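You operate a simulated robot arm through the tools that you are given. There is no shell and no other tool. Be economical: measure what you need, move in short steps, check, and stop when the job is done.

You are at the controls of a simulated two-armed robot. One attempt, no reset.

JOB
Shut the plate crate, shut and bolt the grey crate, and stack it on top.
Fine: hold the grey crate still with the other hand while you slide its bolt to LOCK; rail up last; the teal crate stays.

The check looks at the end state, three seconds after you hand in, the way a careful person would. Anything else that was tipped, shoved, dropped, spilled or broken makes it a failure.

ROBOT AND FRAMES
Two 6-joint arms with two-finger grippers on one trunk, on a base that drives. Base frame: it is fixed to the floor where the robot stands at the start and does not move with it; the origin is under the middle of the robot, x ahead of it, y to its left, z up. Units: mm, degrees, N and s.
The left shoulder is at the start at [60, 143, 900], the right one opposite. With the tool pointing down near the work surface each hand reaches from about 240 to 520 mm from the robot's upright axis, wherever it stands, measured 20 degrees to its own side. Places, roughly: grey cart [600, 200, 400]; grey crate lid [700, 400, 1000]; mid 1 lid [500, 100, 1000]; orange bolt [800, 400, 900]; plate crate lid [500, 100, 1000]; red brake lever [1000, -100, 600]; teal crate [750, 1500, 250]; white rail [900, 300, 800]. Payload 2.45 kg a hand.
The tool frame of a hand sits at the grasp point between the pads (the TCP): z along the fingers, y along the line on which they close. The tips reach 26 mm beyond it. The gripper opens to 96 mm. The gripper's body begins 69 mm behind the TCP.
Orientation is told as [roll, pitch, yaw] about the base's x, y, z axes, in that order, counted from this pose: with the fingers straight down and closing along the base's y, the tool's x points along the base's -x, its y along +y and its z along -z.

CONTROLS
- The arms move only by the tool drive_tool. It takes "left_commands", "right_commands" or both (then of equal length, played together; a hand with none holds still); each is one flat list of numbers, 7 for each row, row after row: the turn, a rotation vector about the base's x, y, z in units of 60 degrees (1.0 is 60 degrees), then the shift along the base's x, y, z in units of 100 mm (1.0 is 100 mm), then the finger opening in mm, from 0 to 96. In form: [wx, wy, wz, tx, ty, tz, jaw, wx, wy, wz, tx, ty, tz, jaw, ...]. A call has 1 to 12 rows; each row is the pose to reach, as a shift and turn from the pose commanded when the call began. A call with a number of a shift or a turn outside -1 to 1 is refused whole. Rows are played at 5 a second. More than 50 mm and 8.6 degrees between two rows, or a gripper value outside its range, and nothing of the call is played. A pose out of reach is approached as far as the arm can. The call stops where the force on the tool passes 90 N (or 10 N more than at its start, if that is more) or the arm is blocked; 0.2 s more then pass. Each finger halts on what it meets, pressing with about 33 N; the grip force reading is that of the motor and also rises with nothing between the fingers. The clock runs only during rows and for 0.2 s after the last one: add rows that repeat a pose to give the fingers time. It gives the time, the measured TCP pose, the force on the tool (base axes), the opening and the grip force at its end, in the units of the frame above (readings bear some noise), with the torque about the TCP (base axes, N m) and any sound that the robot's microphone picked up.
- Cameras (640 x 400 px; columns grow to the right, rows downward): "scene" is now at [124.7, 20.6, 1504]; the picture's right is [0.43, -0.90, -0.00], its down [-0.70, -0.34, -0.63] and it looks along [0.57, 0.27, -0.78] (base axes); focal length 255 px, centre (320, 200). "left" rides on the left gripper at [82, -3, -98] in its tool frame; the picture's right is [0.04, 1.00, 0.00], its down [-0.73, 0.03, -0.68] and it looks along [-0.68, 0.03, 0.73] (tool axes); focal length 256 px, centre (320, 200). "right" rides on the right gripper at [82, 3, -98] in its tool frame; the picture's right is [-0.04, 1.00, 0.00], its down [-0.73, -0.03, -0.68] and it looks along [-0.68, -0.03, 0.73] (tool axes); focal length 256 px, centre (320, 200). There is no depth. A picture from a camera that has moved, and an enlarged one, comes with that camera's place and axes in the base frame and with its lens. The place of the scene camera against the robot may be out by one fixed shift of up to 18 mm in any direction.
- camera(camera): a new picture of that camera. The clock stands still meanwhile.
- lift_body(by): slides the trunk up (or, below 0, down) by that many mm; the arms and the scene camera ride with it, the base frame stays. It gives what a move gives, with no picture.
- drive_base(legs): drives the robot by 1 to 6 legs, each [ahead, turn to the left] in mm and degrees, along the robot's own axes; the way and the turn of a leg run together, so that a leg with both is an arc; at most 1500 mm and 180 degrees a leg. The arms and the cameras ride along, it lands a little off, and it stops where it bumps. It gives what a move gives.
- aim_head(pan, tilt): turns the head with the scene camera to pan (to the left, within 86 degrees either way) and tilt (down, from -29 to 69), counted from straight ahead of the robot. It gives what a move gives.
- zoom(camera, box): a new picture of the part [left, top, right, bottom] of that camera's present view, enlarged. The clock stands still meanwhile.
- close_job(): hands the job in; it is judged then, once.

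Go step by step. Nothing tells you exact positions but the pictures and the camera data: compare them with the known pose of the tool, close in by small moves and look again before you grip or let go. The budget is 120 turns and 88 pictures, counting those below and the enlarged ones. Unless the task says otherwise, let go and move clear before handing in, and close with one line.

The tools are called by a JSON object that holds its "name" and its "arguments". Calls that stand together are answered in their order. drive_tool: Moves the arms, as the interface text tells. Its arguments: {"type":"object","properties":{"left_commands":{"type":"array","items":{"type":"number"}},"right_commands":{"type":"array","items":{"type":"number"}}},"required":[]} The other tools are called the same way: lift_body (by) slides the trunk up or down; drive_base (legs) drives the base; aim_head (pan, tilt) turns the head that bears the scene camera; camera (camera) takes a picture; zoom (camera, box) takes an enlarged picture of a part of a camera's view; close_job () hands the job in.

At the start:

```text
t: 0.0
left_ee_pos: [299.1, 327.4, 1261.5]
left_tcp_rot: [-0.1, -0.1, 0.0]
left_wrist_force: [-0.2, 0.3, 0.9]
left_wrist_torque: [0.0, -0.02, 0.01]
left_width: 96.1
left_finger_force: 0.1
right_ee_pos: [303.7, -8.9, 1261.8]
right_tcp_rot: [-0.1, -0.1, -0.1]
right_wrist_force: [0.2, -0.9, 0.0]
right_wrist_torque: [0.04, 0.02, 0.0]
right_width: 95.9
right_finger_force: 0.1
trunk travel left (down, up): [-525.0, 65.0]
robot x, y, heading: [1.5, -3.4, -0.1]
head pan, tilt: [25.7, 51.0]
```

scene: 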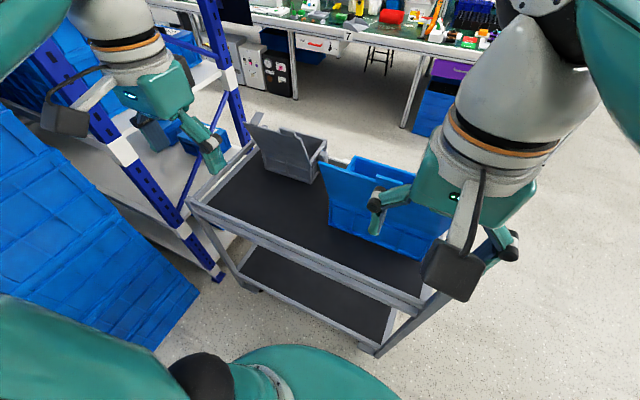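
right: 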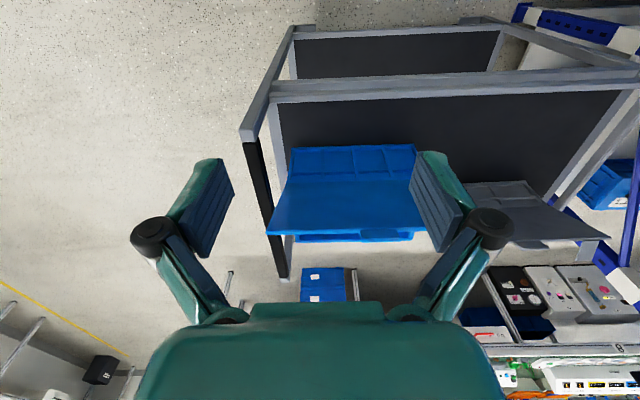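
left: 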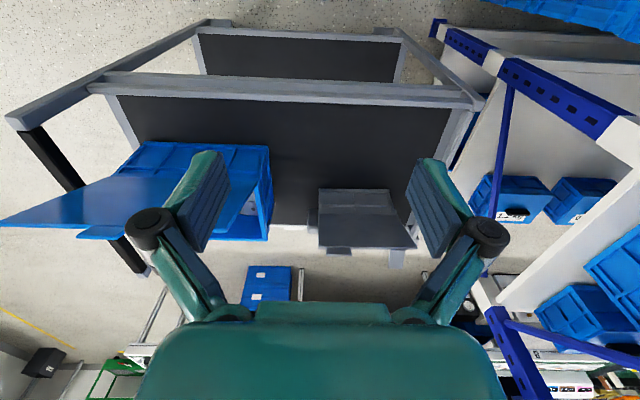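

I see a cart with a blue open crate and a small grey open crate. I'll look closer before moving anything.

{"name": "zoom", "arguments": {"camera": "scene", "box": [180, 100, 480, 300]}}

{"name": "zoom", "arguments": {"camera": "left", "box": [80, 100, 480, 300]}}

```text
2.00 times, centred on (330, 200) of scene
camera zoom: at [124.7, 20.6, 1504.0], right [0.43, -0.9, 0.0], down [-0.7, -0.34, -0.63], along [0.57, 0.27, -0.78], focal length 509 px, centre (300, 200)
```

zoom: 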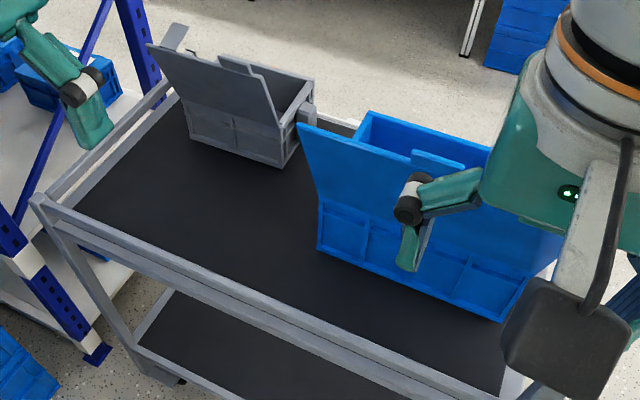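

```text
1.60 times, centred on (280, 200) of left
camera zoom: at [218.6, 323.6, 1358.7], right [-0.04, 1.0, 0.0], down [0.73, 0.03, 0.68], along [0.68, 0.03, -0.73], focal length 410 px, centre (384, 200)
```

zoom: 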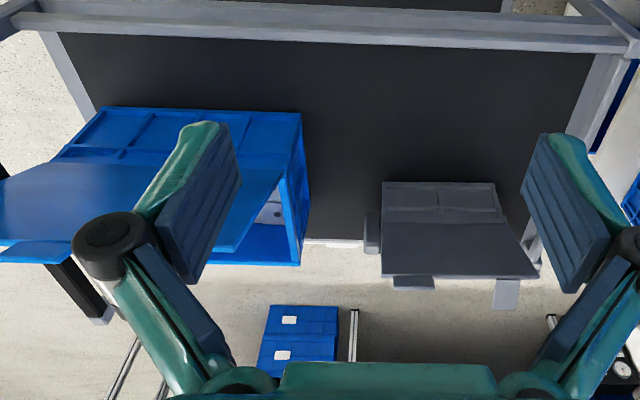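

The grey crate (lid open towards me) and the blue crate (lid open too) stand on the cart, with bolts and rail on the far side. I'll shift the right hand aside and look at both ends.

{"name": "drive_tool", "arguments": {"right_commands": [0, 0, 0, 0, -0.5, 0, 96, 0, 0, 0, 0, -1, 0, 96, 0, 0, 0, -0.5, -1, 0, 96]}}

{"name": "aim_head", "arguments": {"pan": 0, "tilt": 40}}

{"name": "camera", "arguments": {"camera": "scene"}}

```text
t: 0.8
left_ee_pos: [298.1, 327.2, 1262.8]
left_tcp_rot: [0.0, -0.3, 0.0]
left_wrist_force: [-0.3, -0.3, -0.5]
left_wrist_torque: [0.03, -0.06, 0.03]
left_width: 95.9
left_finger_force: 0.1
right_ee_pos: [250.6, -111.3, 1262.9]
right_tcp_rot: [0.1, -0.1, -0.1]
right_wrist_force: [-0.4, -0.3, 0.2]
right_wrist_torque: [-0.03, -0.06, 0.0]
right_width: 96.0
right_finger_force: 0.1
trunk travel left (down, up): [-525.0, 65.0]
robot x, y, heading: [-0.0, 3.9, 0.0]
head pan, tilt: [25.7, 51.0]
```

```text
t: 1.7
left_ee_pos: [299.5, 327.0, 1262.4]
left_tcp_rot: [-0.1, -0.3, -0.2]
left_wrist_force: [0.5, 0.5, -0.6]
left_wrist_torque: [0.0, -0.04, -0.02]
left_width: 96.1
left_finger_force: 0.0
right_ee_pos: [253.9, -110.0, 1261.6]
right_tcp_rot: [0.1, 0.0, -0.1]
right_wrist_force: [-0.4, 0.2, -0.2]
right_wrist_torque: [0.0, -0.02, 0.02]
right_width: 96.0
right_finger_force: 0.0
trunk travel left (down, up): [-525.0, 65.0]
robot x, y, heading: [-0.2, 2.9, 0.1]
head pan, tilt: [0.0, 40.0]
```

```text
82 pictures are left
camera scene: at [140.7, -12.4, 1519.5], right [0.0, -1.0, 0.0], down [-0.64, 0.0, -0.77], along [0.77, 0.0, -0.64], focal length 255 px, centre (320, 200)
```

scene: 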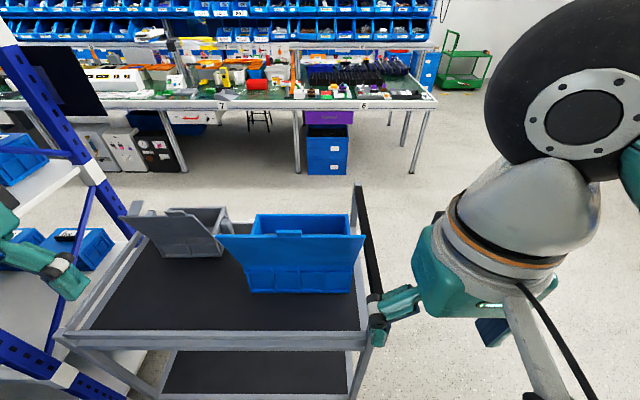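

The far side of the cart looks open (bench at x≈2400), shelf on the left. I check the left and right sides before driving round.

{"name": "aim_head", "arguments": {"pan": 75, "tilt": 40}}

{"name": "camera", "arguments": {"camera": "scene"}}

{"name": "aim_head", "arguments": {"pan": -70, "tilt": 40}}

{"name": "camera", "arguments": {"camera": "scene"}}

```text
t: 3.2
left_ee_pos: [300.1, 326.6, 1263.1]
left_tcp_rot: [0.0, -0.2, -0.1]
left_wrist_force: [0.3, 0.2, -0.1]
left_wrist_torque: [0.01, -0.01, -0.06]
left_width: 95.8
left_finger_force: 0.0
right_ee_pos: [254.1, -110.0, 1261.5]
right_tcp_rot: [0.0, 0.0, -0.1]
right_wrist_force: [-0.4, 0.1, 0.1]
right_wrist_torque: [0.03, 0.01, 0.02]
right_width: 95.7
right_finger_force: 0.0
trunk travel left (down, up): [-525.0, 65.0]
robot x, y, heading: [-1.0, 1.1, -0.1]
head pan, tilt: [75.0, 40.0]
```

```text
81 pictures are left
camera scene: at [78.1, 69.6, 1519.5], right [0.97, -0.26, 0.0], down [-0.17, -0.62, -0.77], along [0.2, 0.74, -0.64], focal length 255 px, centre (320, 200)
```

scene: 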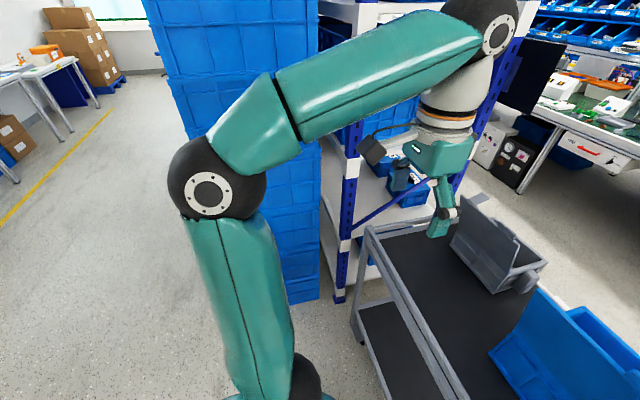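

```text
t: 5.5
left_ee_pos: [299.7, 326.1, 1261.8]
left_tcp_rot: [-0.2, -0.2, 0.0]
left_wrist_force: [-0.3, -0.3, -0.8]
left_wrist_torque: [0.01, 0.01, -0.01]
left_width: 96.0
left_finger_force: 0.1
right_ee_pos: [253.7, -109.1, 1261.7]
right_tcp_rot: [0.0, 0.0, -0.2]
right_wrist_force: [1.7, -0.9, 0.0]
right_wrist_torque: [0.02, 0.05, 0.02]
right_width: 96.2
right_finger_force: 0.0
trunk travel left (down, up): [-525.0, 65.0]
robot x, y, heading: [1.4, -1.1, 0.0]
head pan, tilt: [-70.0, 40.0]
```

```text
80 pictures are left
camera scene: at [85.2, -92.3, 1519.5], right [-0.94, -0.34, 0.0], down [-0.22, 0.6, -0.77], along [0.26, -0.72, -0.64], focal length 255 px, centre (320, 200)
```

scene: 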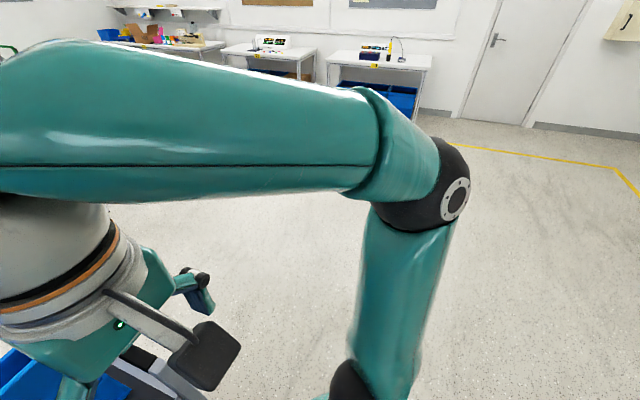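

Space to the right and beyond is free. I'll drive round the cart's right end to its far side, with wide clearance.

{"name": "drive_base", "arguments": {"legs": [[0, -90], [780, 0], [0, 90], [1450, 0], [0, 90]]}}

{"name": "aim_head", "arguments": {"pan": 35, "tilt": 35}}

{"name": "camera", "arguments": {"camera": "scene"}}

```text
t: 9.9
left_ee_pos: [339.4, -288.1, 1263.7]
left_tcp_rot: [0.0, -0.2, -87.1]
left_wrist_force: [-0.3, -0.1, 0.4]
left_wrist_torque: [0.01, -0.08, -0.03]
left_width: 96.0
left_finger_force: 0.1
right_ee_pos: [-99.9, -265.0, 1261.1]
right_tcp_rot: [0.1, 0.0, -87.2]
right_wrist_force: [-0.5, 0.5, 0.5]
right_wrist_torque: [-0.02, -0.06, 0.02]
right_width: 96.1
right_finger_force: 0.1
trunk travel left (down, up): [-525.0, 65.0]
robot x, y, heading: [31.7, -4.3, -86.8]
head pan, tilt: [-70.0, 40.0]
stopped in leg 1: the robot was blocked; the commanded pose is now the measured one
```

```text
t: 11.8
left_ee_pos: [342.7, -287.9, 1263.4]
left_tcp_rot: [-0.1, -0.2, -87.1]
left_wrist_force: [0.3, -0.5, -0.5]
left_wrist_torque: [0.02, 0.01, 0.0]
left_width: 96.1
left_finger_force: 0.1
right_ee_pos: [-96.5, -263.0, 1262.0]
right_tcp_rot: [0.0, 0.1, -87.3]
right_wrist_force: [-0.2, 0.0, -0.6]
right_wrist_torque: [0.0, 0.0, -0.03]
right_width: 96.0
right_finger_force: 0.1
trunk travel left (down, up): [-525.0, 65.0]
robot x, y, heading: [34.2, -2.5, -87.0]
head pan, tilt: [35.0, 35.0]
```

```text
79 pictures are left
camera scene: at [86.8, -144.5, 1527.0], right [-0.79, -0.62, 0.0], down [-0.35, 0.45, -0.82], along [0.5, -0.65, -0.57], focal length 255 px, centre (320, 200)
```

scene: 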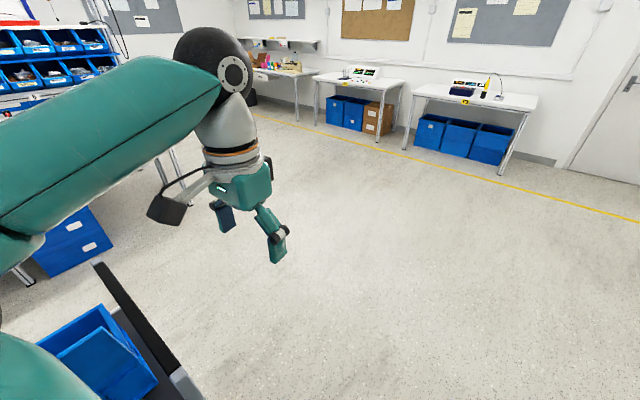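

The turn was blocked near its end; I look left to see what touched.

{"name": "aim_head", "arguments": {"pan": 86, "tilt": 60}}

{"name": "camera", "arguments": {"camera": "scene"}}

```text
t: 13.0
left_ee_pos: [342.5, -286.7, 1262.7]
left_tcp_rot: [-0.2, -0.2, -87.1]
left_wrist_force: [0.7, 0.7, 0.8]
left_wrist_torque: [0.01, 0.02, 0.03]
left_width: 96.0
left_finger_force: 0.0
right_ee_pos: [-97.3, -263.1, 1261.9]
right_tcp_rot: [0.0, 0.0, -87.1]
right_wrist_force: [-0.3, 0.0, -0.9]
right_wrist_torque: [0.01, 0.01, -0.01]
right_width: 96.0
right_finger_force: 0.0
trunk travel left (down, up): [-525.0, 65.0]
robot x, y, heading: [32.6, -1.3, -87.0]
head pan, tilt: [85.9, 60.0]
```

```text
78 pictures are left
camera scene: at [99.2, -76.3, 1492.8], right [-0.02, -1.0, 0.0], down [-0.87, 0.02, -0.5], along [0.5, -0.01, -0.87], focal length 255 px, centre (320, 200)
```

scene: 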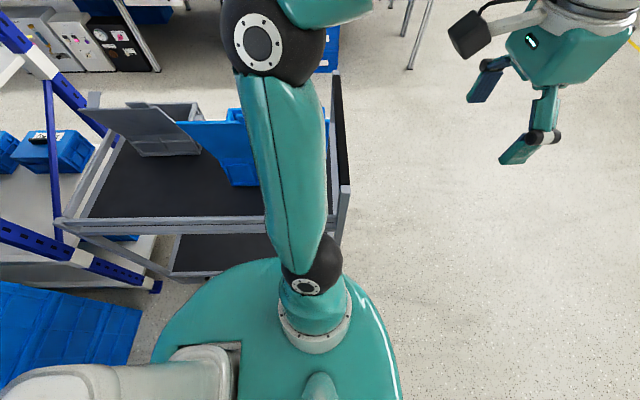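

Nothing visibly moved; lid corners triangulate to the same spots as before. I'll finish the turn a little further, away from the cart, and continue.

{"name": "drive_base", "arguments": {"legs": [[0, -8]]}}

```text
t: 14.0
left_ee_pos: [301.0, -327.3, 1263.1]
left_tcp_rot: [-0.1, -0.2, -94.9]
left_wrist_force: [0.3, 0.7, 0.6]
left_wrist_torque: [0.01, 0.01, -0.02]
left_width: 96.0
left_finger_force: 0.1
right_ee_pos: [-131.1, -244.0, 1261.0]
right_tcp_rot: [0.0, 0.0, -95.1]
right_wrist_force: [-0.3, -0.2, -0.2]
right_wrist_torque: [0.02, 0.03, -0.01]
right_width: 96.0
right_finger_force: 0.1
trunk travel left (down, up): [-525.0, 65.0]
robot x, y, heading: [34.2, -5.1, -94.8]
head pan, tilt: [85.9, 60.0]
```

Turning works now. I continue around the end of the cart.

{"name": "drive_base", "arguments": {"legs": [[800, 0], [0, 95], [1450, 0], [0, 90]]}}

{"name": "aim_head", "arguments": {"pan": 35, "tilt": 35}}

{"name": "camera", "arguments": {"camera": "scene"}}

```text
t: 22.7
left_ee_pos: [290.7, -558.8, 1263.4]
left_tcp_rot: [-0.2, -0.1, -4.1]
left_wrist_force: [0.9, 0.3, -1.0]
left_wrist_torque: [-0.08, -0.01, -0.02]
left_width: 96.1
left_finger_force: 0.0
right_ee_pos: [213.8, -990.8, 1263.2]
right_tcp_rot: [-0.2, 0.2, -4.2]
right_wrist_force: [-0.9, 0.9, -0.1]
right_wrist_torque: [-0.09, 0.02, 0.05]
right_width: 95.9
right_finger_force: 0.0
trunk travel left (down, up): [-525.0, 65.0]
robot x, y, heading: [-33.2, -868.1, -3.7]
head pan, tilt: [85.9, 60.0]
stopped in leg 2: the robot was blocked; the commanded pose is now the measured one
```

```text
t: 23.9
left_ee_pos: [290.7, -560.7, 1263.6]
left_tcp_rot: [-0.1, -0.2, -4.2]
left_wrist_force: [-0.5, -0.2, 0.8]
left_wrist_torque: [-0.01, 0.02, 0.0]
left_width: 96.2
left_finger_force: 0.0
right_ee_pos: [212.5, -993.2, 1262.3]
right_tcp_rot: [-0.1, 0.1, -4.2]
right_wrist_force: [0.9, -0.3, 0.2]
right_wrist_torque: [-0.02, 0.01, 0.06]
right_width: 96.2
right_finger_force: 0.1
trunk travel left (down, up): [-525.0, 65.0]
robot x, y, heading: [-36.4, -863.0, -3.8]
head pan, tilt: [35.0, 35.0]
```

```text
77 pictures are left
camera scene: at [97.8, -833.8, 1527.0], right [0.52, -0.86, 0.0], down [-0.49, -0.3, -0.82], along [0.7, 0.42, -0.57], focal length 255 px, centre (320, 200)
```

scene: 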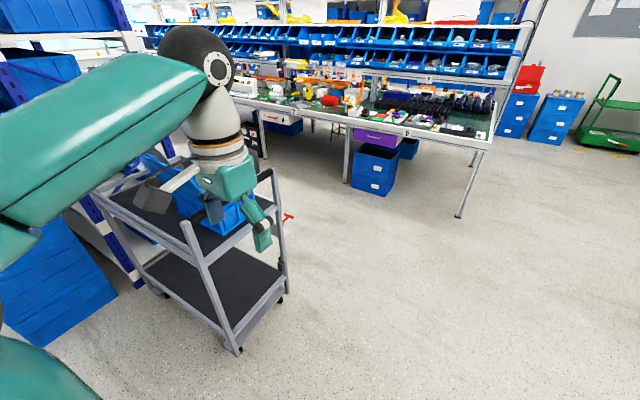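

Nothing is near here, so the "block" is merely a large-turn undershoot. The red brake lever shows at the cart's end. I continue with smaller turns.

{"name": "drive_base", "arguments": {"legs": [[0, 4], [1450, 0], [0, 45], [0, 45]]}}

{"name": "camera", "arguments": {"camera": "scene"}}

```text
t: 36.4
left_ee_pos: [1129.3, -558.5, 1263.3]
left_tcp_rot: [-0.1, -0.2, 87.6]
left_wrist_force: [-1.3, 0.1, -0.1]
left_wrist_torque: [0.01, -0.04, -0.03]
left_width: 96.1
left_finger_force: 0.0
right_ee_pos: [1562.5, -621.7, 1263.8]
right_tcp_rot: [0.0, 0.1, 87.7]
right_wrist_force: [-0.3, 0.4, 0.7]
right_wrist_torque: [-0.03, -0.09, 0.01]
right_width: 96.0
right_finger_force: 0.0
trunk travel left (down, up): [-525.0, 65.0]
robot x, y, heading: [1478.1, -875.5, 87.9]
head pan, tilt: [35.0, 35.0]
stopped in leg 4: the robot was blocked; the commanded pose is now the measured one
```

```text
76 pictures are left
camera scene: at [1422.4, -751.7, 1526.8], right [0.84, 0.54, 0.0], down [0.31, -0.48, -0.82], along [-0.44, 0.69, -0.58], focal length 255 px, centre (320, 200)
```

scene: 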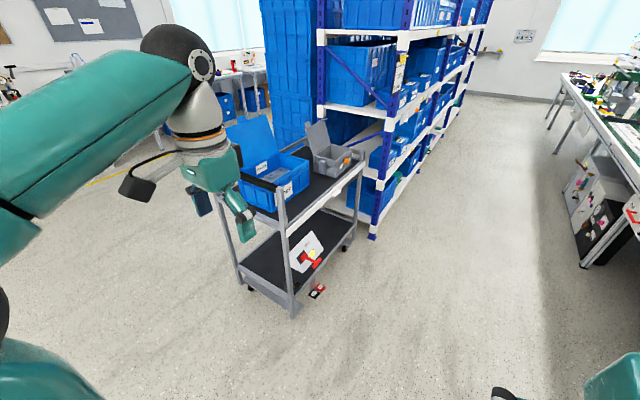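

{"name": "zoom", "arguments": {"camera": "scene", "box": [210, 100, 400, 310]}}

```text
1.90 times, centred on (305, 205) of scene
camera zoom: at [1422.4, -751.7, 1526.8], right [0.84, 0.54, 0.0], down [0.31, -0.48, -0.82], along [-0.44, 0.69, -0.58], focal length 485 px, centre (349, 190)
```

zoom: 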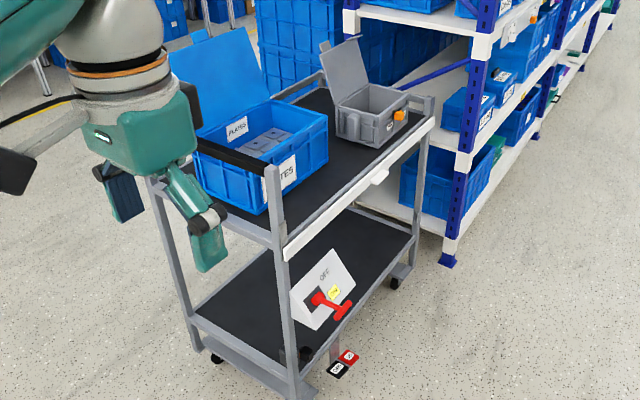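

The crate marked PLATES is blue; the white rail hangs on the far side, and the red brake lever has an OFF/ON plate with a yellow tag. I drive alongside and face the cart.

{"name": "drive_base", "arguments": {"legs": [[0, 2], [1000, 0], [0, 45], [0, 44]]}}

{"name": "aim_head", "arguments": {"pan": 10, "tilt": 50}}

{"name": "camera", "arguments": {"camera": "scene"}}

```text
t: 46.4
left_ee_pos: [1135.5, -207.7, 1265.1]
left_tcp_rot: [-0.1, -0.2, 174.0]
left_wrist_force: [-0.2, -0.9, -0.7]
left_wrist_torque: [0.08, -0.02, -0.01]
left_width: 95.8
left_finger_force: 0.2
right_ee_pos: [1227.8, 223.5, 1264.3]
right_tcp_rot: [-0.1, -0.1, 174.2]
right_wrist_force: [-0.6, -1.5, -0.8]
right_wrist_torque: [0.08, -0.03, 0.01]
right_width: 96.2
right_finger_force: 0.0
trunk travel left (down, up): [-525.0, 65.0]
robot x, y, heading: [1482.2, 157.2, 174.9]
head pan, tilt: [35.0, 35.0]
stopped in leg 4: the robot was blocked; the commanded pose is now the measured one
```

```text
t: 47.2
left_ee_pos: [1137.4, -204.3, 1266.4]
left_tcp_rot: [-0.2, -0.2, 174.0]
left_wrist_force: [0.0, 0.7, 0.9]
left_wrist_torque: [-0.02, 0.02, 0.0]
left_width: 95.7
left_finger_force: 0.1
right_ee_pos: [1228.0, 226.0, 1265.2]
right_tcp_rot: [0.1, -0.1, 174.0]
right_wrist_force: [-0.8, -1.0, -0.3]
right_wrist_torque: [-0.01, -0.03, 0.01]
right_width: 96.1
right_finger_force: 0.0
trunk travel left (down, up): [-525.0, 65.0]
robot x, y, heading: [1478.5, 155.5, 174.8]
head pan, tilt: [10.0, 50.0]
```

```text
74 pictures are left
camera scene: at [1337.4, 141.0, 1505.3], right [-0.08, 1.0, 0.0], down [0.76, 0.06, -0.64], along [-0.64, -0.05, -0.77], focal length 255 px, centre (320, 200)
```

scene: 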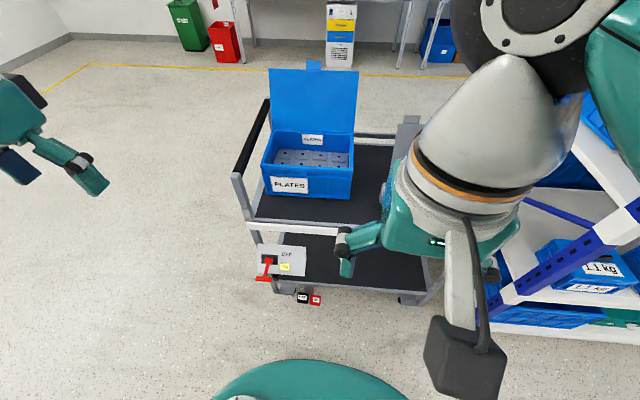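

{"name": "zoom", "arguments": {"camera": "scene", "box": [230, 215, 350, 315]}}

{"name": "zoom", "arguments": {"camera": "scene", "box": [220, 60, 420, 210]}}

```text
4.00 times, centred on (290, 265) of scene
camera zoom: at [1337.4, 141.0, 1505.3], right [-0.08, 1.0, 0.0], down [0.76, 0.06, -0.64], along [-0.64, -0.05, -0.77], focal length 1018 px, centre (440, -60)
```

zoom: 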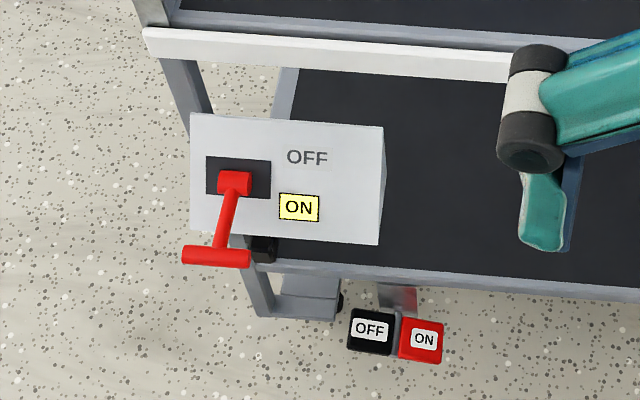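

```text
2.67 times, centred on (320, 135) of scene
camera zoom: at [1337.4, 141.0, 1505.3], right [-0.08, 1.0, 0.0], down [0.76, 0.06, -0.64], along [-0.64, -0.05, -0.77], focal length 679 px, centre (320, 373)
```

zoom: 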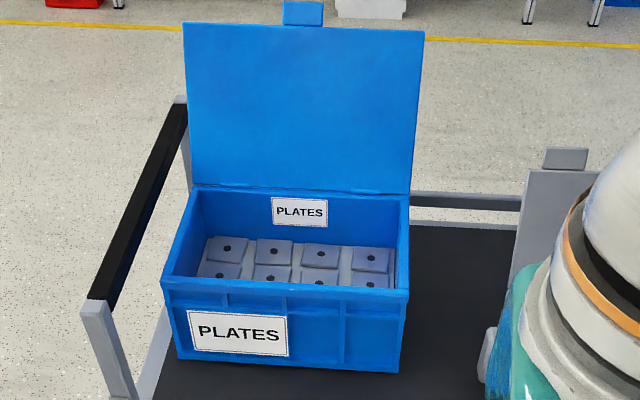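

The brake lever seems down at the highlighted ON. Now I look at the grey crate with the hand cameras.

{"name": "camera", "arguments": {"camera": "right"}}

{"name": "camera", "arguments": {"camera": "left"}}

```text
71 pictures are left
camera right: at [1308.6, 213.9, 1362.1], right [-0.14, -0.99, 0.0], down [-0.73, 0.11, 0.68], along [-0.67, 0.1, -0.73], focal length 256 px, centre (320, 200)
```

right: 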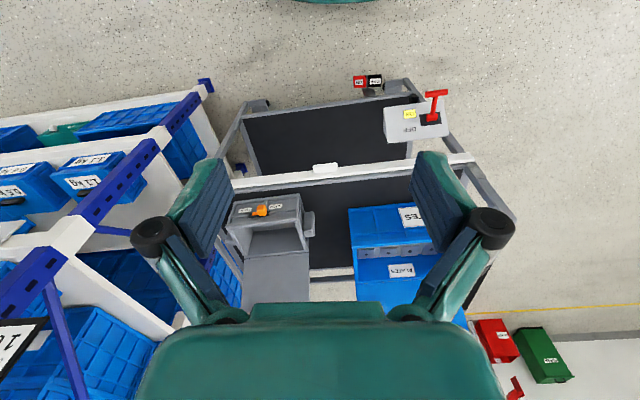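

```text
70 pictures are left
camera left: at [1219.6, -210.3, 1362.9], right [-0.06, -1.0, 0.0], down [-0.73, 0.05, 0.68], along [-0.68, 0.05, -0.73], focal length 256 px, centre (320, 200)
```

left: 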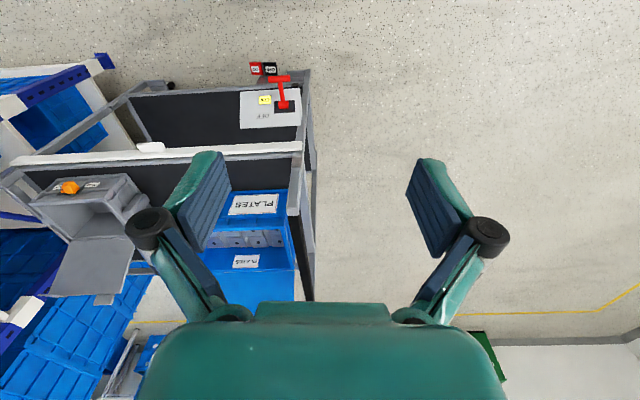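

{"name": "zoom", "arguments": {"camera": "right", "box": [210, 150, 350, 260]}}

{"name": "zoom", "arguments": {"camera": "left", "box": [0, 50, 320, 250]}}

```text
3.64 times, centred on (280, 205) of right
camera zoom: at [1308.6, 213.9, 1362.1], right [-0.14, -0.99, 0.0], down [-0.73, 0.11, 0.68], along [-0.67, 0.1, -0.73], focal length 931 px, centre (466, 182)
```

zoom: 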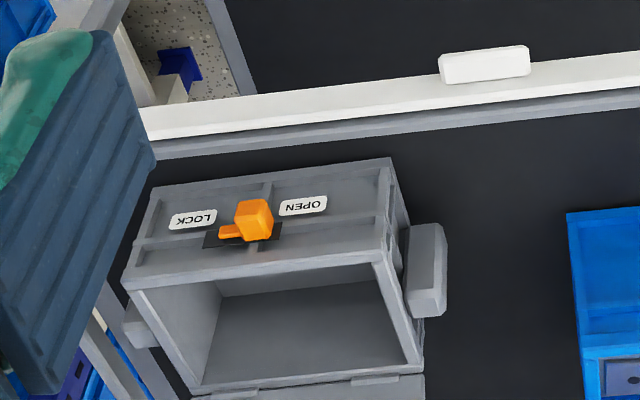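

```text
2.00 times, centred on (160, 150) of left
camera zoom: at [1219.6, -210.3, 1362.9], right [-0.06, -1.0, 0.0], down [-0.73, 0.05, 0.68], along [-0.68, 0.05, -0.73], focal length 512 px, centre (640, 300)
```

zoom: 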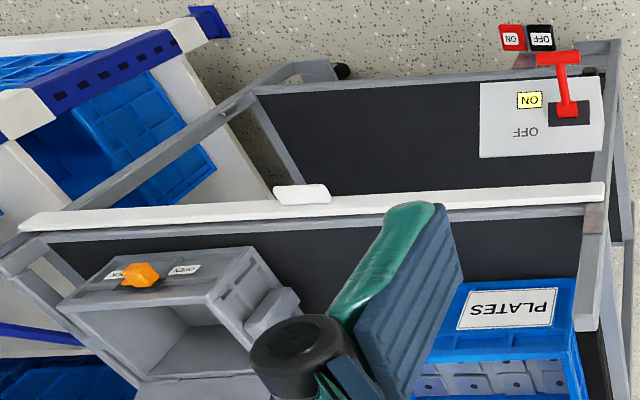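

Triangulating: grey crate x 705–840, y 341–532, rim z≈924, bolt knob ≈(850,437,878), cart deck ≈815; blue crate x 583–757, y −92…197, rim ≈962. I creep nearer to the cart and check clearance.

{"name": "drive_base", "arguments": {"legs": [[180, 0], [0, 5]]}}

{"name": "aim_head", "arguments": {"pan": 0, "tilt": 69}}

{"name": "camera", "arguments": {"camera": "scene"}}

```text
t: 49.3
left_ee_pos: [994.1, -218.9, 1266.2]
left_tcp_rot: [-0.1, -0.2, 179.3]
left_wrist_force: [0.1, -1.0, -0.1]
left_wrist_torque: [0.03, -0.01, 0.03]
left_width: 96.0
left_finger_force: 0.0
right_ee_pos: [1044.8, 218.3, 1264.4]
right_tcp_rot: [0.1, 0.0, 179.4]
right_wrist_force: [0.1, 0.2, 0.0]
right_wrist_torque: [0.06, -0.03, -0.01]
right_width: 96.2
right_finger_force: 0.0
trunk travel left (down, up): [-525.0, 65.0]
robot x, y, heading: [1305.8, 173.5, 180.1]
head pan, tilt: [10.0, 50.0]
```

```text
t: 50.1
left_ee_pos: [995.4, -217.8, 1266.2]
left_tcp_rot: [-0.2, -0.2, 179.2]
left_wrist_force: [0.9, -0.2, 1.0]
left_wrist_torque: [0.0, -0.01, -0.01]
left_width: 96.1
left_finger_force: 0.1
right_ee_pos: [1044.5, 217.6, 1266.3]
right_tcp_rot: [0.0, -0.2, 179.3]
right_wrist_force: [-0.3, 0.1, -0.2]
right_wrist_torque: [-0.02, 0.0, 0.0]
right_width: 96.1
right_finger_force: 0.0
trunk travel left (down, up): [-525.0, 65.0]
robot x, y, heading: [1301.4, 170.1, 179.9]
head pan, tilt: [0.0, 68.8]
```

```text
67 pictures are left
camera scene: at [1181.4, 160.5, 1483.4], right [0.0, 1.0, 0.0], down [0.93, 0.0, -0.36], along [-0.36, 0.0, -0.93], focal length 255 px, centre (320, 200)
```

scene: 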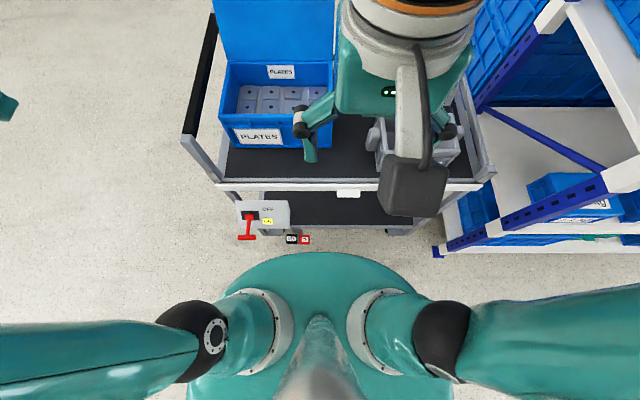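

Body front is about 230 mm ahead of its axis; there's room. I close up to x≈1180.

{"name": "drive_base", "arguments": {"legs": [[0, -15], [120, 0], [0, 15]]}}

{"name": "aim_head", "arguments": {"pan": 0, "tilt": 40}}

{"name": "drive_tool", "arguments": {"right_commands": [0, 0, 0, 0.2, 0.5, 0, 96, 0, 0, 0, 0.3, 1, 0, 96]}}

{"name": "camera", "arguments": {"camera": "scene"}}

```text
t: 52.1
left_ee_pos: [860.3, -116.8, 1264.1]
left_tcp_rot: [-0.2, 0.1, 165.1]
left_wrist_force: [-0.1, 0.3, -0.4]
left_wrist_torque: [-0.04, -0.03, -0.03]
left_width: 96.1
left_finger_force: 0.0
right_ee_pos: [1015.8, 294.1, 1265.0]
right_tcp_rot: [0.1, 0.1, 165.5]
right_wrist_force: [-0.6, 0.4, -0.6]
right_wrist_torque: [0.02, -0.03, -0.01]
right_width: 96.0
right_finger_force: 0.1
trunk travel left (down, up): [-525.0, 65.0]
robot x, y, heading: [1260.0, 181.4, 164.3]
head pan, tilt: [0.0, 68.8]
stopped in leg 2: the robot was blocked; the commanded pose is now the measured one
```

```text
t: 53.0
left_ee_pos: [863.0, -116.3, 1266.5]
left_tcp_rot: [0.0, -0.1, 165.2]
left_wrist_force: [0.3, 0.4, 0.1]
left_wrist_torque: [0.01, 0.04, 0.02]
left_width: 95.8
left_finger_force: 0.1
right_ee_pos: [1019.9, 292.8, 1265.8]
right_tcp_rot: [0.1, 0.1, 165.4]
right_wrist_force: [-0.5, 0.1, 0.3]
right_wrist_torque: [0.05, 0.0, 0.0]
right_width: 95.9
right_finger_force: 0.0
trunk travel left (down, up): [-525.0, 65.0]
robot x, y, heading: [1257.1, 181.6, 164.4]
head pan, tilt: [0.0, 40.0]
```

```text
refused: row 1 steps farther than a row can; nothing moved
```

```text
66 pictures are left
camera scene: at [1112.3, 210.6, 1519.3], right [0.27, 0.96, 0.0], down [0.62, -0.17, -0.77], along [-0.74, 0.21, -0.64], focal length 255 px, centre (320, 200)
```

scene: 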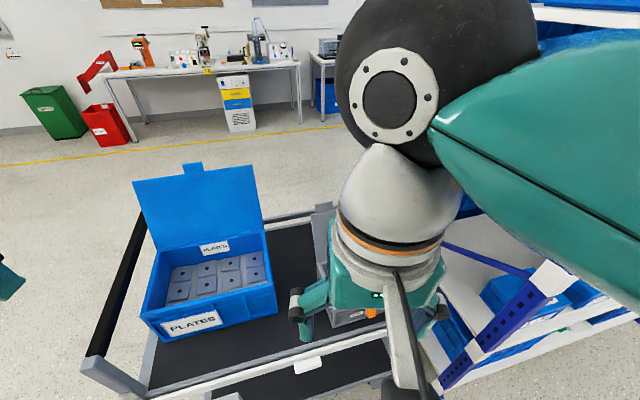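

It stopped after 45 mm; probably a base corner. I straighten up and try a short straight advance.

{"name": "drive_base", "arguments": {"legs": [[0, 15], [40, 0]]}}

{"name": "drive_tool", "arguments": {"right_commands": [0, 0, 0, 0, 0.45, 0, 96, 0, 0, 0, 0, 0.9, 0, 96]}}

{"name": "camera", "arguments": {"camera": "scene"}}

```text
t: 54.9
left_ee_pos: [916.2, -208.8, 1265.7]
left_tcp_rot: [-0.2, 0.0, -179.7]
left_wrist_force: [-0.7, 1.2, 0.4]
left_wrist_torque: [-0.01, -0.07, 0.02]
left_width: 95.8
left_finger_force: 0.1
right_ee_pos: [958.5, 227.7, 1265.7]
right_tcp_rot: [0.1, 0.1, -179.4]
right_wrist_force: [-0.8, 0.3, -0.3]
right_wrist_torque: [0.01, -0.07, 0.0]
right_width: 95.9
right_finger_force: 0.1
trunk travel left (down, up): [-525.0, 65.0]
robot x, y, heading: [1218.6, 189.2, 179.0]
head pan, tilt: [0.0, 40.0]
```

```text
t: 55.5
left_ee_pos: [916.9, -208.7, 1266.1]
left_tcp_rot: [-0.2, -0.1, -179.8]
left_wrist_force: [-0.7, -0.4, -1.0]
left_wrist_torque: [0.0, -0.02, -0.03]
left_width: 96.0
left_finger_force: 0.0
right_ee_pos: [961.0, 317.3, 1266.2]
right_tcp_rot: [0.0, 0.0, -179.5]
right_wrist_force: [-0.2, 0.4, 0.1]
right_wrist_torque: [-0.02, -0.02, 0.0]
right_width: 96.1
right_finger_force: 0.0
trunk travel left (down, up): [-525.0, 65.0]
robot x, y, heading: [1215.9, 181.4, 179.4]
head pan, tilt: [0.0, 40.0]
```

```text
65 pictures are left
camera scene: at [1067.4, 175.0, 1519.4], right [0.01, 1.0, 0.0], down [0.64, -0.01, -0.77], along [-0.77, 0.01, -0.64], focal length 255 px, centre (320, 200)
```

scene: 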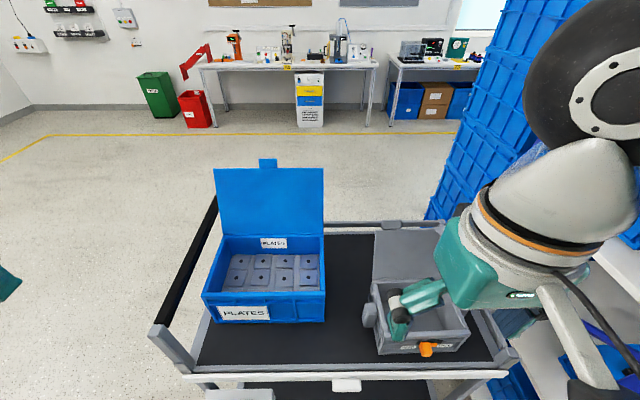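

Robot now stands at x≈1217. The blue lid's free edge is near (486, z 1142), leaning 28° back; the grey lid about (640, z 1058). I test whether I can reach over from this side with the fingers tilted forward.

{"name": "drive_tool", "arguments": {"left_commands": [0, 0.13, 0, -0.125, 0.125, 0, 96, 0, 0.26, 0, -0.25, 0.25, 0, 96, 0, 0.39, 0, -0.375, 0.375, 0, 60, 0, 0.52, 0, -0.5, 0.5, 0, 40, 0, 0.65, 0, -0.625, 0.625, 0, 20, 0, 0.78, 0, -0.75, 0.75, 0, 20, 0, 0.91, 0, -0.875, 0.875, 0, 20, 0, 1, 0, -1, 1, 0, 20]}}

{"name": "drive_tool", "arguments": {"left_commands": [0, 0, 0, -0.3, 0.3, 0, 20, 0, 0, 0, -0.6, 0.6, 0, 20, 0, 0, 0, -0.9, 0.9, 0, 20]}}

{"name": "drive_tool", "arguments": {"left_commands": [0, 0, 0, -0.4, 0.3, 0, 20, 0, 0, 0, -0.8, 0.6, 0, 20, 0, 0, 0, -1, 0.6, 0, 20]}}

{"name": "drive_tool", "arguments": {"left_commands": [0, 0, 0, -0.4, 0, 0, 20, 0, 0, 0, -0.8, 0, 0, 20, 0, 0, 0, -1, 0, 0, 20]}}

```text
t: 57.3
left_ee_pos: [815.7, -109.5, 1267.6]
left_tcp_rot: [-0.8, -60.2, -179.5]
left_wrist_force: [0.3, -0.6, 0.2]
left_wrist_torque: [-0.03, -0.01, 0.02]
left_width: 19.9
left_finger_force: 0.0
right_ee_pos: [962.3, 318.7, 1267.8]
right_tcp_rot: [0.1, -0.1, -179.5]
right_wrist_force: [-0.6, -1.0, -0.1]
right_wrist_torque: [0.02, 0.0, -0.01]
right_width: 96.3
right_finger_force: 0.0
trunk travel left (down, up): [-525.0, 65.0]
robot x, y, heading: [1217.5, 184.0, 179.0]
head pan, tilt: [0.0, 40.0]
```

```text
t: 58.1
left_ee_pos: [725.0, -18.7, 1267.0]
left_tcp_rot: [-0.5, -60.1, -179.5]
left_wrist_force: [-1.0, 0.2, -0.6]
left_wrist_torque: [-0.02, -0.01, 0.02]
left_width: 19.9
left_finger_force: 0.1
right_ee_pos: [961.0, 318.5, 1266.6]
right_tcp_rot: [0.1, -0.1, -179.5]
right_wrist_force: [0.4, 1.0, -0.6]
right_wrist_torque: [0.01, -0.05, -0.01]
right_width: 96.0
right_finger_force: 0.0
trunk travel left (down, up): [-525.0, 65.0]
robot x, y, heading: [1219.7, 182.0, 179.1]
head pan, tilt: [0.0, 40.0]
```

```text
t: 58.9
left_ee_pos: [626.0, 40.0, 1266.8]
left_tcp_rot: [-0.6, -60.0, -179.3]
left_wrist_force: [0.2, 0.1, -0.3]
left_wrist_torque: [0.0, -0.01, 0.01]
left_width: 19.9
left_finger_force: 0.1
right_ee_pos: [961.0, 316.7, 1266.2]
right_tcp_rot: [0.1, 0.1, -179.5]
right_wrist_force: [-0.7, 1.4, 0.1]
right_wrist_torque: [0.0, -0.01, 0.0]
right_width: 95.9
right_finger_force: 0.0
trunk travel left (down, up): [-525.0, 65.0]
robot x, y, heading: [1220.7, 187.0, 179.0]
head pan, tilt: [0.0, 40.0]
```

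```text
t: 59.7
left_ee_pos: [527.6, 41.3, 1267.7]
left_tcp_rot: [-0.6, -60.1, -179.5]
left_wrist_force: [-0.5, -0.9, 0.2]
left_wrist_torque: [-0.04, 0.02, -0.01]
left_width: 20.0
left_finger_force: 0.0
right_ee_pos: [961.1, 317.3, 1267.2]
right_tcp_rot: [0.2, -0.1, -179.4]
right_wrist_force: [0.2, -0.1, 0.4]
right_wrist_torque: [0.0, -0.04, -0.01]
right_width: 96.1
right_finger_force: 0.0
trunk travel left (down, up): [-525.0, 65.0]
robot x, y, heading: [1216.9, 186.4, 178.9]
head pan, tilt: [0.0, 40.0]
```

Reach is better than feared. I continue behind the lid edge while steepening the fingers to hook it.

{"name": "drive_tool", "arguments": {"left_commands": [0, -0.1, 0, -0.3, 0, 0, 20, 0, -0.2, 0, -0.6, 0, 0, 20, 0, -0.3, 0, -0.9, 0, 0, 20, 0, -0.4, 0, -1, 0, 0, 20, 0, -0.5, 0, -1, 0, 0, 20, 0, -0.5, 0, -1, 0, 0, 20]}}

{"name": "camera", "arguments": {"camera": "scene"}}

```text
t: 61.1
left_ee_pos: [524.3, 41.2, 1201.3]
left_tcp_rot: [-0.4, -30.0, -179.7]
left_wrist_force: [0.5, -0.9, -0.1]
left_wrist_torque: [0.0, 0.01, -0.05]
left_width: 19.8
left_finger_force: 0.0
left hand out of reach, approached as far as the arm can: row 2, 3, 4, 5, 6
right_ee_pos: [961.1, 317.4, 1266.8]
right_tcp_rot: [0.0, 0.0, -179.5]
right_wrist_force: [-0.3, -0.2, -0.6]
right_wrist_torque: [0.03, -0.03, -0.01]
right_width: 96.0
right_finger_force: 0.1
trunk travel left (down, up): [-525.0, 65.0]
robot x, y, heading: [1220.2, 184.1, 179.3]
head pan, tilt: [0.0, 40.0]
```

```text
64 pictures are left
camera scene: at [1066.0, 174.6, 1519.2], right [0.01, 1.0, 0.0], down [0.64, -0.01, -0.76], along [-0.76, 0.01, -0.64], focal length 255 px, centre (320, 200)
```

scene: 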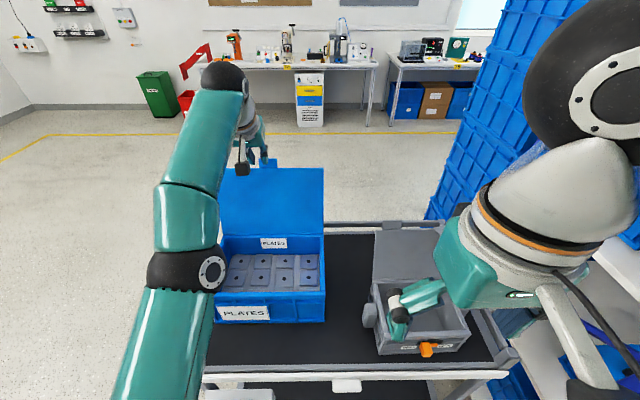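

The finger is about 50 mm short of the lid edge. Raising the trunk gives the arm more reach at that height.

{"name": "lift_body", "arguments": {"by": 65}}

{"name": "drive_tool", "arguments": {"left_commands": [0, 0, 0, -0.3, 0, 0, 20, 0, 0, 0, -0.6, 0, 0, 20, 0, 0, 0, -0.9, 0, 0, 20, 0, 0, 0, -0.9, 0, 0, 20]}}

```text
t: 62.1
left_ee_pos: [524.9, 41.5, 1266.5]
left_tcp_rot: [-0.3, -30.1, -179.7]
left_wrist_force: [-0.7, -0.1, -0.6]
left_wrist_torque: [0.0, 0.0, -0.01]
left_width: 19.8
left_finger_force: 0.0
right_ee_pos: [961.1, 316.9, 1331.3]
right_tcp_rot: [0.1, 0.0, -179.6]
right_wrist_force: [-0.1, 0.0, 0.5]
right_wrist_torque: [0.02, -0.01, 0.0]
right_width: 95.9
right_finger_force: 0.1
trunk travel left (down, up): [-590.0, 0.0]
robot x, y, heading: [1216.0, 188.1, 179.3]
head pan, tilt: [0.0, 40.0]
```

```text
t: 63.1
left_ee_pos: [504.7, 42.0, 1233.2]
left_tcp_rot: [-0.3, -30.1, -179.7]
left_wrist_force: [0.1, 0.7, 0.5]
left_wrist_torque: [-0.01, 0.01, 0.02]
left_width: 19.9
left_finger_force: 0.0
left hand out of reach, approached as far as the arm can: row 1, 2, 3, 4
right_ee_pos: [960.8, 317.2, 1332.5]
right_tcp_rot: [0.0, 0.0, -179.6]
right_wrist_force: [-0.2, -0.3, -0.1]
right_wrist_torque: [0.02, -0.03, -0.03]
right_width: 95.8
right_finger_force: 0.0
trunk travel left (down, up): [-590.0, 0.0]
robot x, y, heading: [1222.2, 187.4, 179.2]
head pan, tilt: [0.0, 40.0]
```

I can gain reach by tilting a bit flatter (50°) and working beside the tab.

{"name": "drive_tool", "arguments": {"left_commands": [0, 0.11, 0, -0.2, 0.3, 0, 20, 0, 0.22, 0, -0.5, 0.55, 0, 20, 0, 0.33, 0, -0.8, 0.55, 0, 20, 0, 0.33, 0, -0.9, 0.55, -0.2, 20, 0, 0.33, 0, -0.9, 0.55, -0.2, 20]}}

{"name": "camera", "arguments": {"camera": "scene"}}

```text
t: 64.3
left_ee_pos: [418.1, 94.8, 1211.3]
left_tcp_rot: [-0.5, -50.0, -179.6]
left_wrist_force: [0.1, 0.5, 0.3]
left_wrist_torque: [0.02, -0.02, -0.02]
left_width: 20.2
left_finger_force: 0.0
left hand out of reach, approached as far as the arm can: row 3, 4, 5
right_ee_pos: [961.2, 318.2, 1330.8]
right_tcp_rot: [0.1, 0.0, -179.5]
right_wrist_force: [0.4, -1.4, -0.3]
right_wrist_torque: [-0.01, 0.01, -0.02]
right_width: 96.0
right_finger_force: 0.0
trunk travel left (down, up): [-590.0, 0.0]
robot x, y, heading: [1218.4, 184.5, 179.2]
head pan, tilt: [0.0, 40.0]
```

```text
63 pictures are left
camera scene: at [1067.3, 175.1, 1584.4], right [0.01, 1.0, 0.0], down [0.64, -0.01, -0.77], along [-0.77, 0.01, -0.64], focal length 255 px, centre (320, 200)
```

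scene: 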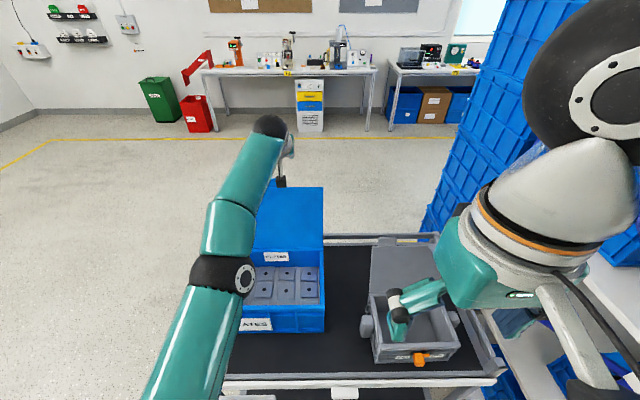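

The hand is past the lid edge. I lower it behind the lid.

{"name": "drive_tool", "arguments": {"left_commands": [0, -0.03, 0, 0, 0, -0.3, 20, 0, -0.06, 0, 0, 0, -0.6, 20, 0, -0.08, 0, 0.05, 0, -0.85, 20, 0, -0.08, 0, 0.05, 0, -0.85, 20]}}

{"name": "camera", "arguments": {"camera": "left"}}

```text
t: 65.3
left_ee_pos: [423.1, 95.4, 1125.3]
left_tcp_rot: [-0.5, -45.1, -179.5]
left_wrist_force: [0.7, 0.2, -0.6]
left_wrist_torque: [-0.02, 0.0, -0.04]
left_width: 20.0
left_finger_force: 0.1
right_ee_pos: [961.1, 317.1, 1331.7]
right_tcp_rot: [0.1, 0.0, -179.5]
right_wrist_force: [0.3, -0.4, -0.5]
right_wrist_torque: [0.01, 0.01, 0.02]
right_width: 95.9
right_finger_force: 0.2
trunk travel left (down, up): [-590.0, 0.0]
robot x, y, heading: [1218.0, 187.5, 179.3]
head pan, tilt: [0.0, 40.0]
```

```text
62 pictures are left
camera left: at [551.0, 98.7, 1135.9], right [0.03, -1.0, -0.03], down [-0.04, -0.03, 1.0], along [-1.0, -0.03, -0.04], focal length 256 px, centre (320, 200)
```

left: 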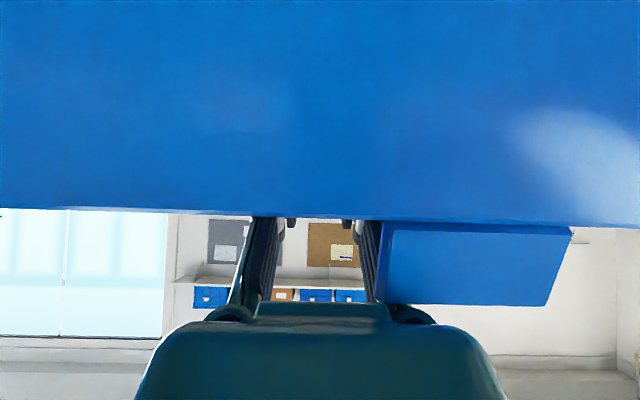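

The fingers are behind the lid with its edge across them. I pull the lid toward me, steepening the fingers.

{"name": "drive_tool", "arguments": {"left_commands": [0, -0.05, 0, 0.25, 0, 0, 20, 0, -0.1, 0, 0.5, 0, 0, 20, 0, -0.16, 0, 0.75, 0, 0.05, 20, 0, -0.22, 0, 1, 0, 0.1, 20]}}

{"name": "drive_tool", "arguments": {"left_commands": [0, -0.08, 0, 0.25, 0, 0, 20, 0, -0.16, 0, 0.5, 0, 0, 20, 0, -0.24, 0, 0.75, 0, 0, 20, 0, -0.3, 0, 1, 0, 0, 20]}}

{"name": "camera", "arguments": {"camera": "scene"}}

```text
t: 66.3
left_ee_pos: [525.6, 96.1, 1134.5]
left_tcp_rot: [-0.3, -31.7, -179.7]
left_wrist_force: [-0.9, -1.5, -6.4]
left_wrist_torque: [0.3, 0.35, -0.16]
left_width: 19.9
left_finger_force: 0.4
right_ee_pos: [961.4, 318.6, 1331.1]
right_tcp_rot: [0.0, -0.1, -179.5]
right_wrist_force: [-0.6, -0.1, -0.2]
right_wrist_torque: [0.02, 0.01, 0.03]
right_width: 95.8
right_finger_force: 0.1
trunk travel left (down, up): [-590.0, 0.0]
robot x, y, heading: [1214.9, 187.8, 179.4]
head pan, tilt: [0.0, 40.0]
```

```text
t: 67.3
left_ee_pos: [624.7, 97.5, 1136.3]
left_tcp_rot: [-0.2, -13.8, -179.7]
left_wrist_force: [0.2, -0.3, -0.1]
left_wrist_torque: [-0.02, 0.02, 0.01]
left_width: 20.2
left_finger_force: 0.1
right_ee_pos: [962.9, 316.9, 1331.6]
right_tcp_rot: [0.1, -0.1, -179.5]
right_wrist_force: [0.0, 0.6, -0.1]
right_wrist_torque: [-0.05, -0.02, -0.01]
right_width: 96.0
right_finger_force: 0.0
trunk travel left (down, up): [-590.0, 0.0]
robot x, y, heading: [1217.9, 189.1, 178.9]
head pan, tilt: [0.0, 40.0]
```

```text
61 pictures are left
camera scene: at [1068.3, 174.8, 1584.5], right [0.01, 1.0, 0.0], down [0.64, -0.01, -0.77], along [-0.77, 0.01, -0.64], focal length 255 px, centre (320, 200)
```

scene: 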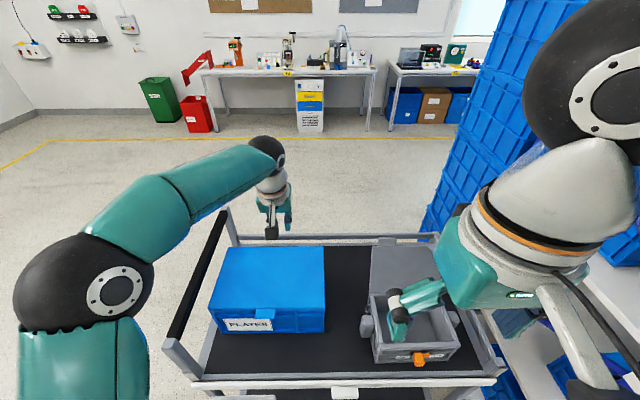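

The plate lid swung shut. I check it and look at the grey lid.

{"name": "zoom", "arguments": {"camera": "scene", "box": [200, 220, 480, 395]}}

```text
2.29 times, centred on (340, 308) of scene
camera zoom: at [1068.3, 174.8, 1584.5], right [0.01, 1.0, 0.0], down [0.64, -0.01, -0.77], along [-0.77, 0.01, -0.64], focal length 582 px, centre (274, -46)
```

zoom: 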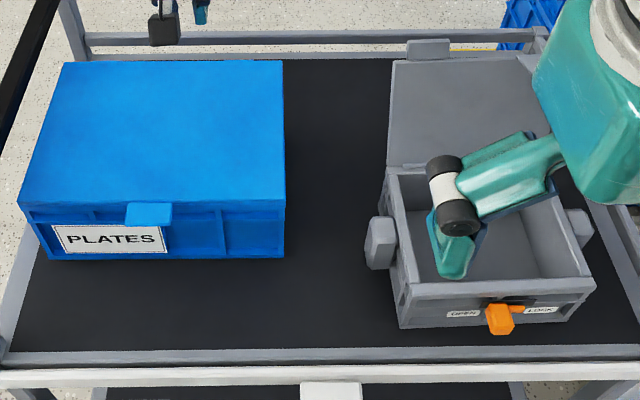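

Plate crate is shut flush. Now the same hook with the right hand on the grey lid, beside its tab (y≈455); left hand withdraws up first.

{"name": "drive_tool", "arguments": {"right_commands": [0, 0.12, 0, -0.14, 0.2, 0, 80, 0, 0.24, 0, -0.28, 0.4, 0, 60, 0, 0.36, 0, -0.42, 0.6, 0, 40, 0, 0.48, 0, -0.56, 0.8, 0, 20, 0, 0.6, 0, -0.7, 1, 0, 20, 0, 0.72, 0, -0.84, 1, 0, 20, 0, 0.83, 0, -1, 1, 0, 20], "left_commands": [0, 0, 0, 0.1, 0, 0.3, 20, 0, 0, 0, 0.2, -0.2, 0.6, 20, 0, 0, 0, 0.4, -0.4, 0.8, 20, 0, 0, 0, 0.6, -0.6, 1, 20, 0, 0, 0, 0.8, -0.8, 1, 20, 0, 0, 0, 1, -1, 1, 20, 0, 0, 0, 1, -1, 1, 20]}}

{"name": "drive_tool", "arguments": {"right_commands": [0, 0, 0, -0.35, 0.1, 0, 20, 0, 0, 0, -0.7, 0.3, 0, 20, 0, 0, 0, -1, 0.4, 0, 20]}}

{"name": "drive_tool", "arguments": {"right_commands": [0, 0, 0, -0.35, 0, -0.15, 20, 0, 0, 0, -0.7, 0, -0.3, 20, 0, 0, 0, -1, 0, -0.45, 20, 0, 0, 0, -1, 0, -0.9, 20]}}

{"name": "camera", "arguments": {"camera": "right"}}

```text
t: 68.9
left_ee_pos: [723.7, -6.3, 1236.3]
left_tcp_rot: [-0.2, -13.9, -179.8]
left_wrist_force: [-0.2, 0.9, -0.2]
left_wrist_torque: [-0.01, -0.04, -0.04]
left_width: 19.9
left_finger_force: 0.0
right_ee_pos: [860.8, 417.2, 1332.0]
right_tcp_rot: [-0.4, -50.1, -179.3]
right_wrist_force: [-0.1, 0.0, -1.0]
right_wrist_torque: [0.02, 0.02, -0.01]
right_width: 20.0
right_finger_force: 0.1
trunk travel left (down, up): [-590.0, 0.0]
robot x, y, heading: [1221.7, 183.2, 179.3]
head pan, tilt: [0.0, 40.0]
```

```text
t: 69.7
left_ee_pos: [723.9, -6.8, 1235.4]
left_tcp_rot: [-0.2, -13.9, -179.6]
left_wrist_force: [-0.7, 0.1, -0.7]
left_wrist_torque: [-0.04, -0.04, 0.02]
left_width: 20.1
left_finger_force: 0.1
right_ee_pos: [758.5, 457.1, 1330.4]
right_tcp_rot: [-0.5, -49.8, -179.2]
right_wrist_force: [0.4, 0.0, 0.0]
right_wrist_torque: [0.01, -0.04, 0.02]
right_width: 20.0
right_finger_force: 0.1
trunk travel left (down, up): [-590.0, 0.0]
robot x, y, heading: [1215.7, 182.0, 179.2]
head pan, tilt: [0.0, 40.0]
```

```text
t: 70.7
left_ee_pos: [723.6, -5.4, 1236.4]
left_tcp_rot: [-0.2, -14.0, -179.6]
left_wrist_force: [0.5, 0.3, 0.5]
left_wrist_torque: [-0.02, 0.01, 0.01]
left_width: 19.8
left_finger_force: 0.0
right_ee_pos: [659.2, 457.2, 1241.1]
right_tcp_rot: [-0.4, -49.9, -179.3]
right_wrist_force: [-0.4, 0.2, 0.4]
right_wrist_torque: [0.0, -0.03, 0.05]
right_width: 20.0
right_finger_force: 0.0
trunk travel left (down, up): [-590.0, 0.0]
robot x, y, heading: [1218.2, 183.6, 179.2]
head pan, tilt: [0.0, 40.0]
```

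```text
59 pictures are left
camera right: at [786.8, 454.2, 1241.0], right [-0.02, -1.0, 0.03], down [0.05, 0.02, 1.0], along [-1.0, 0.02, 0.05], focal length 256 px, centre (320, 200)
```

right: 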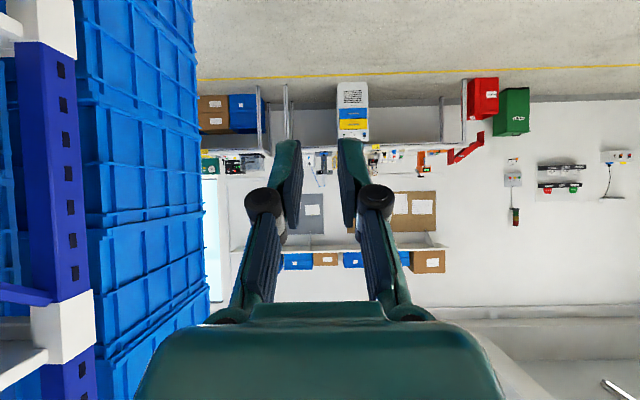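

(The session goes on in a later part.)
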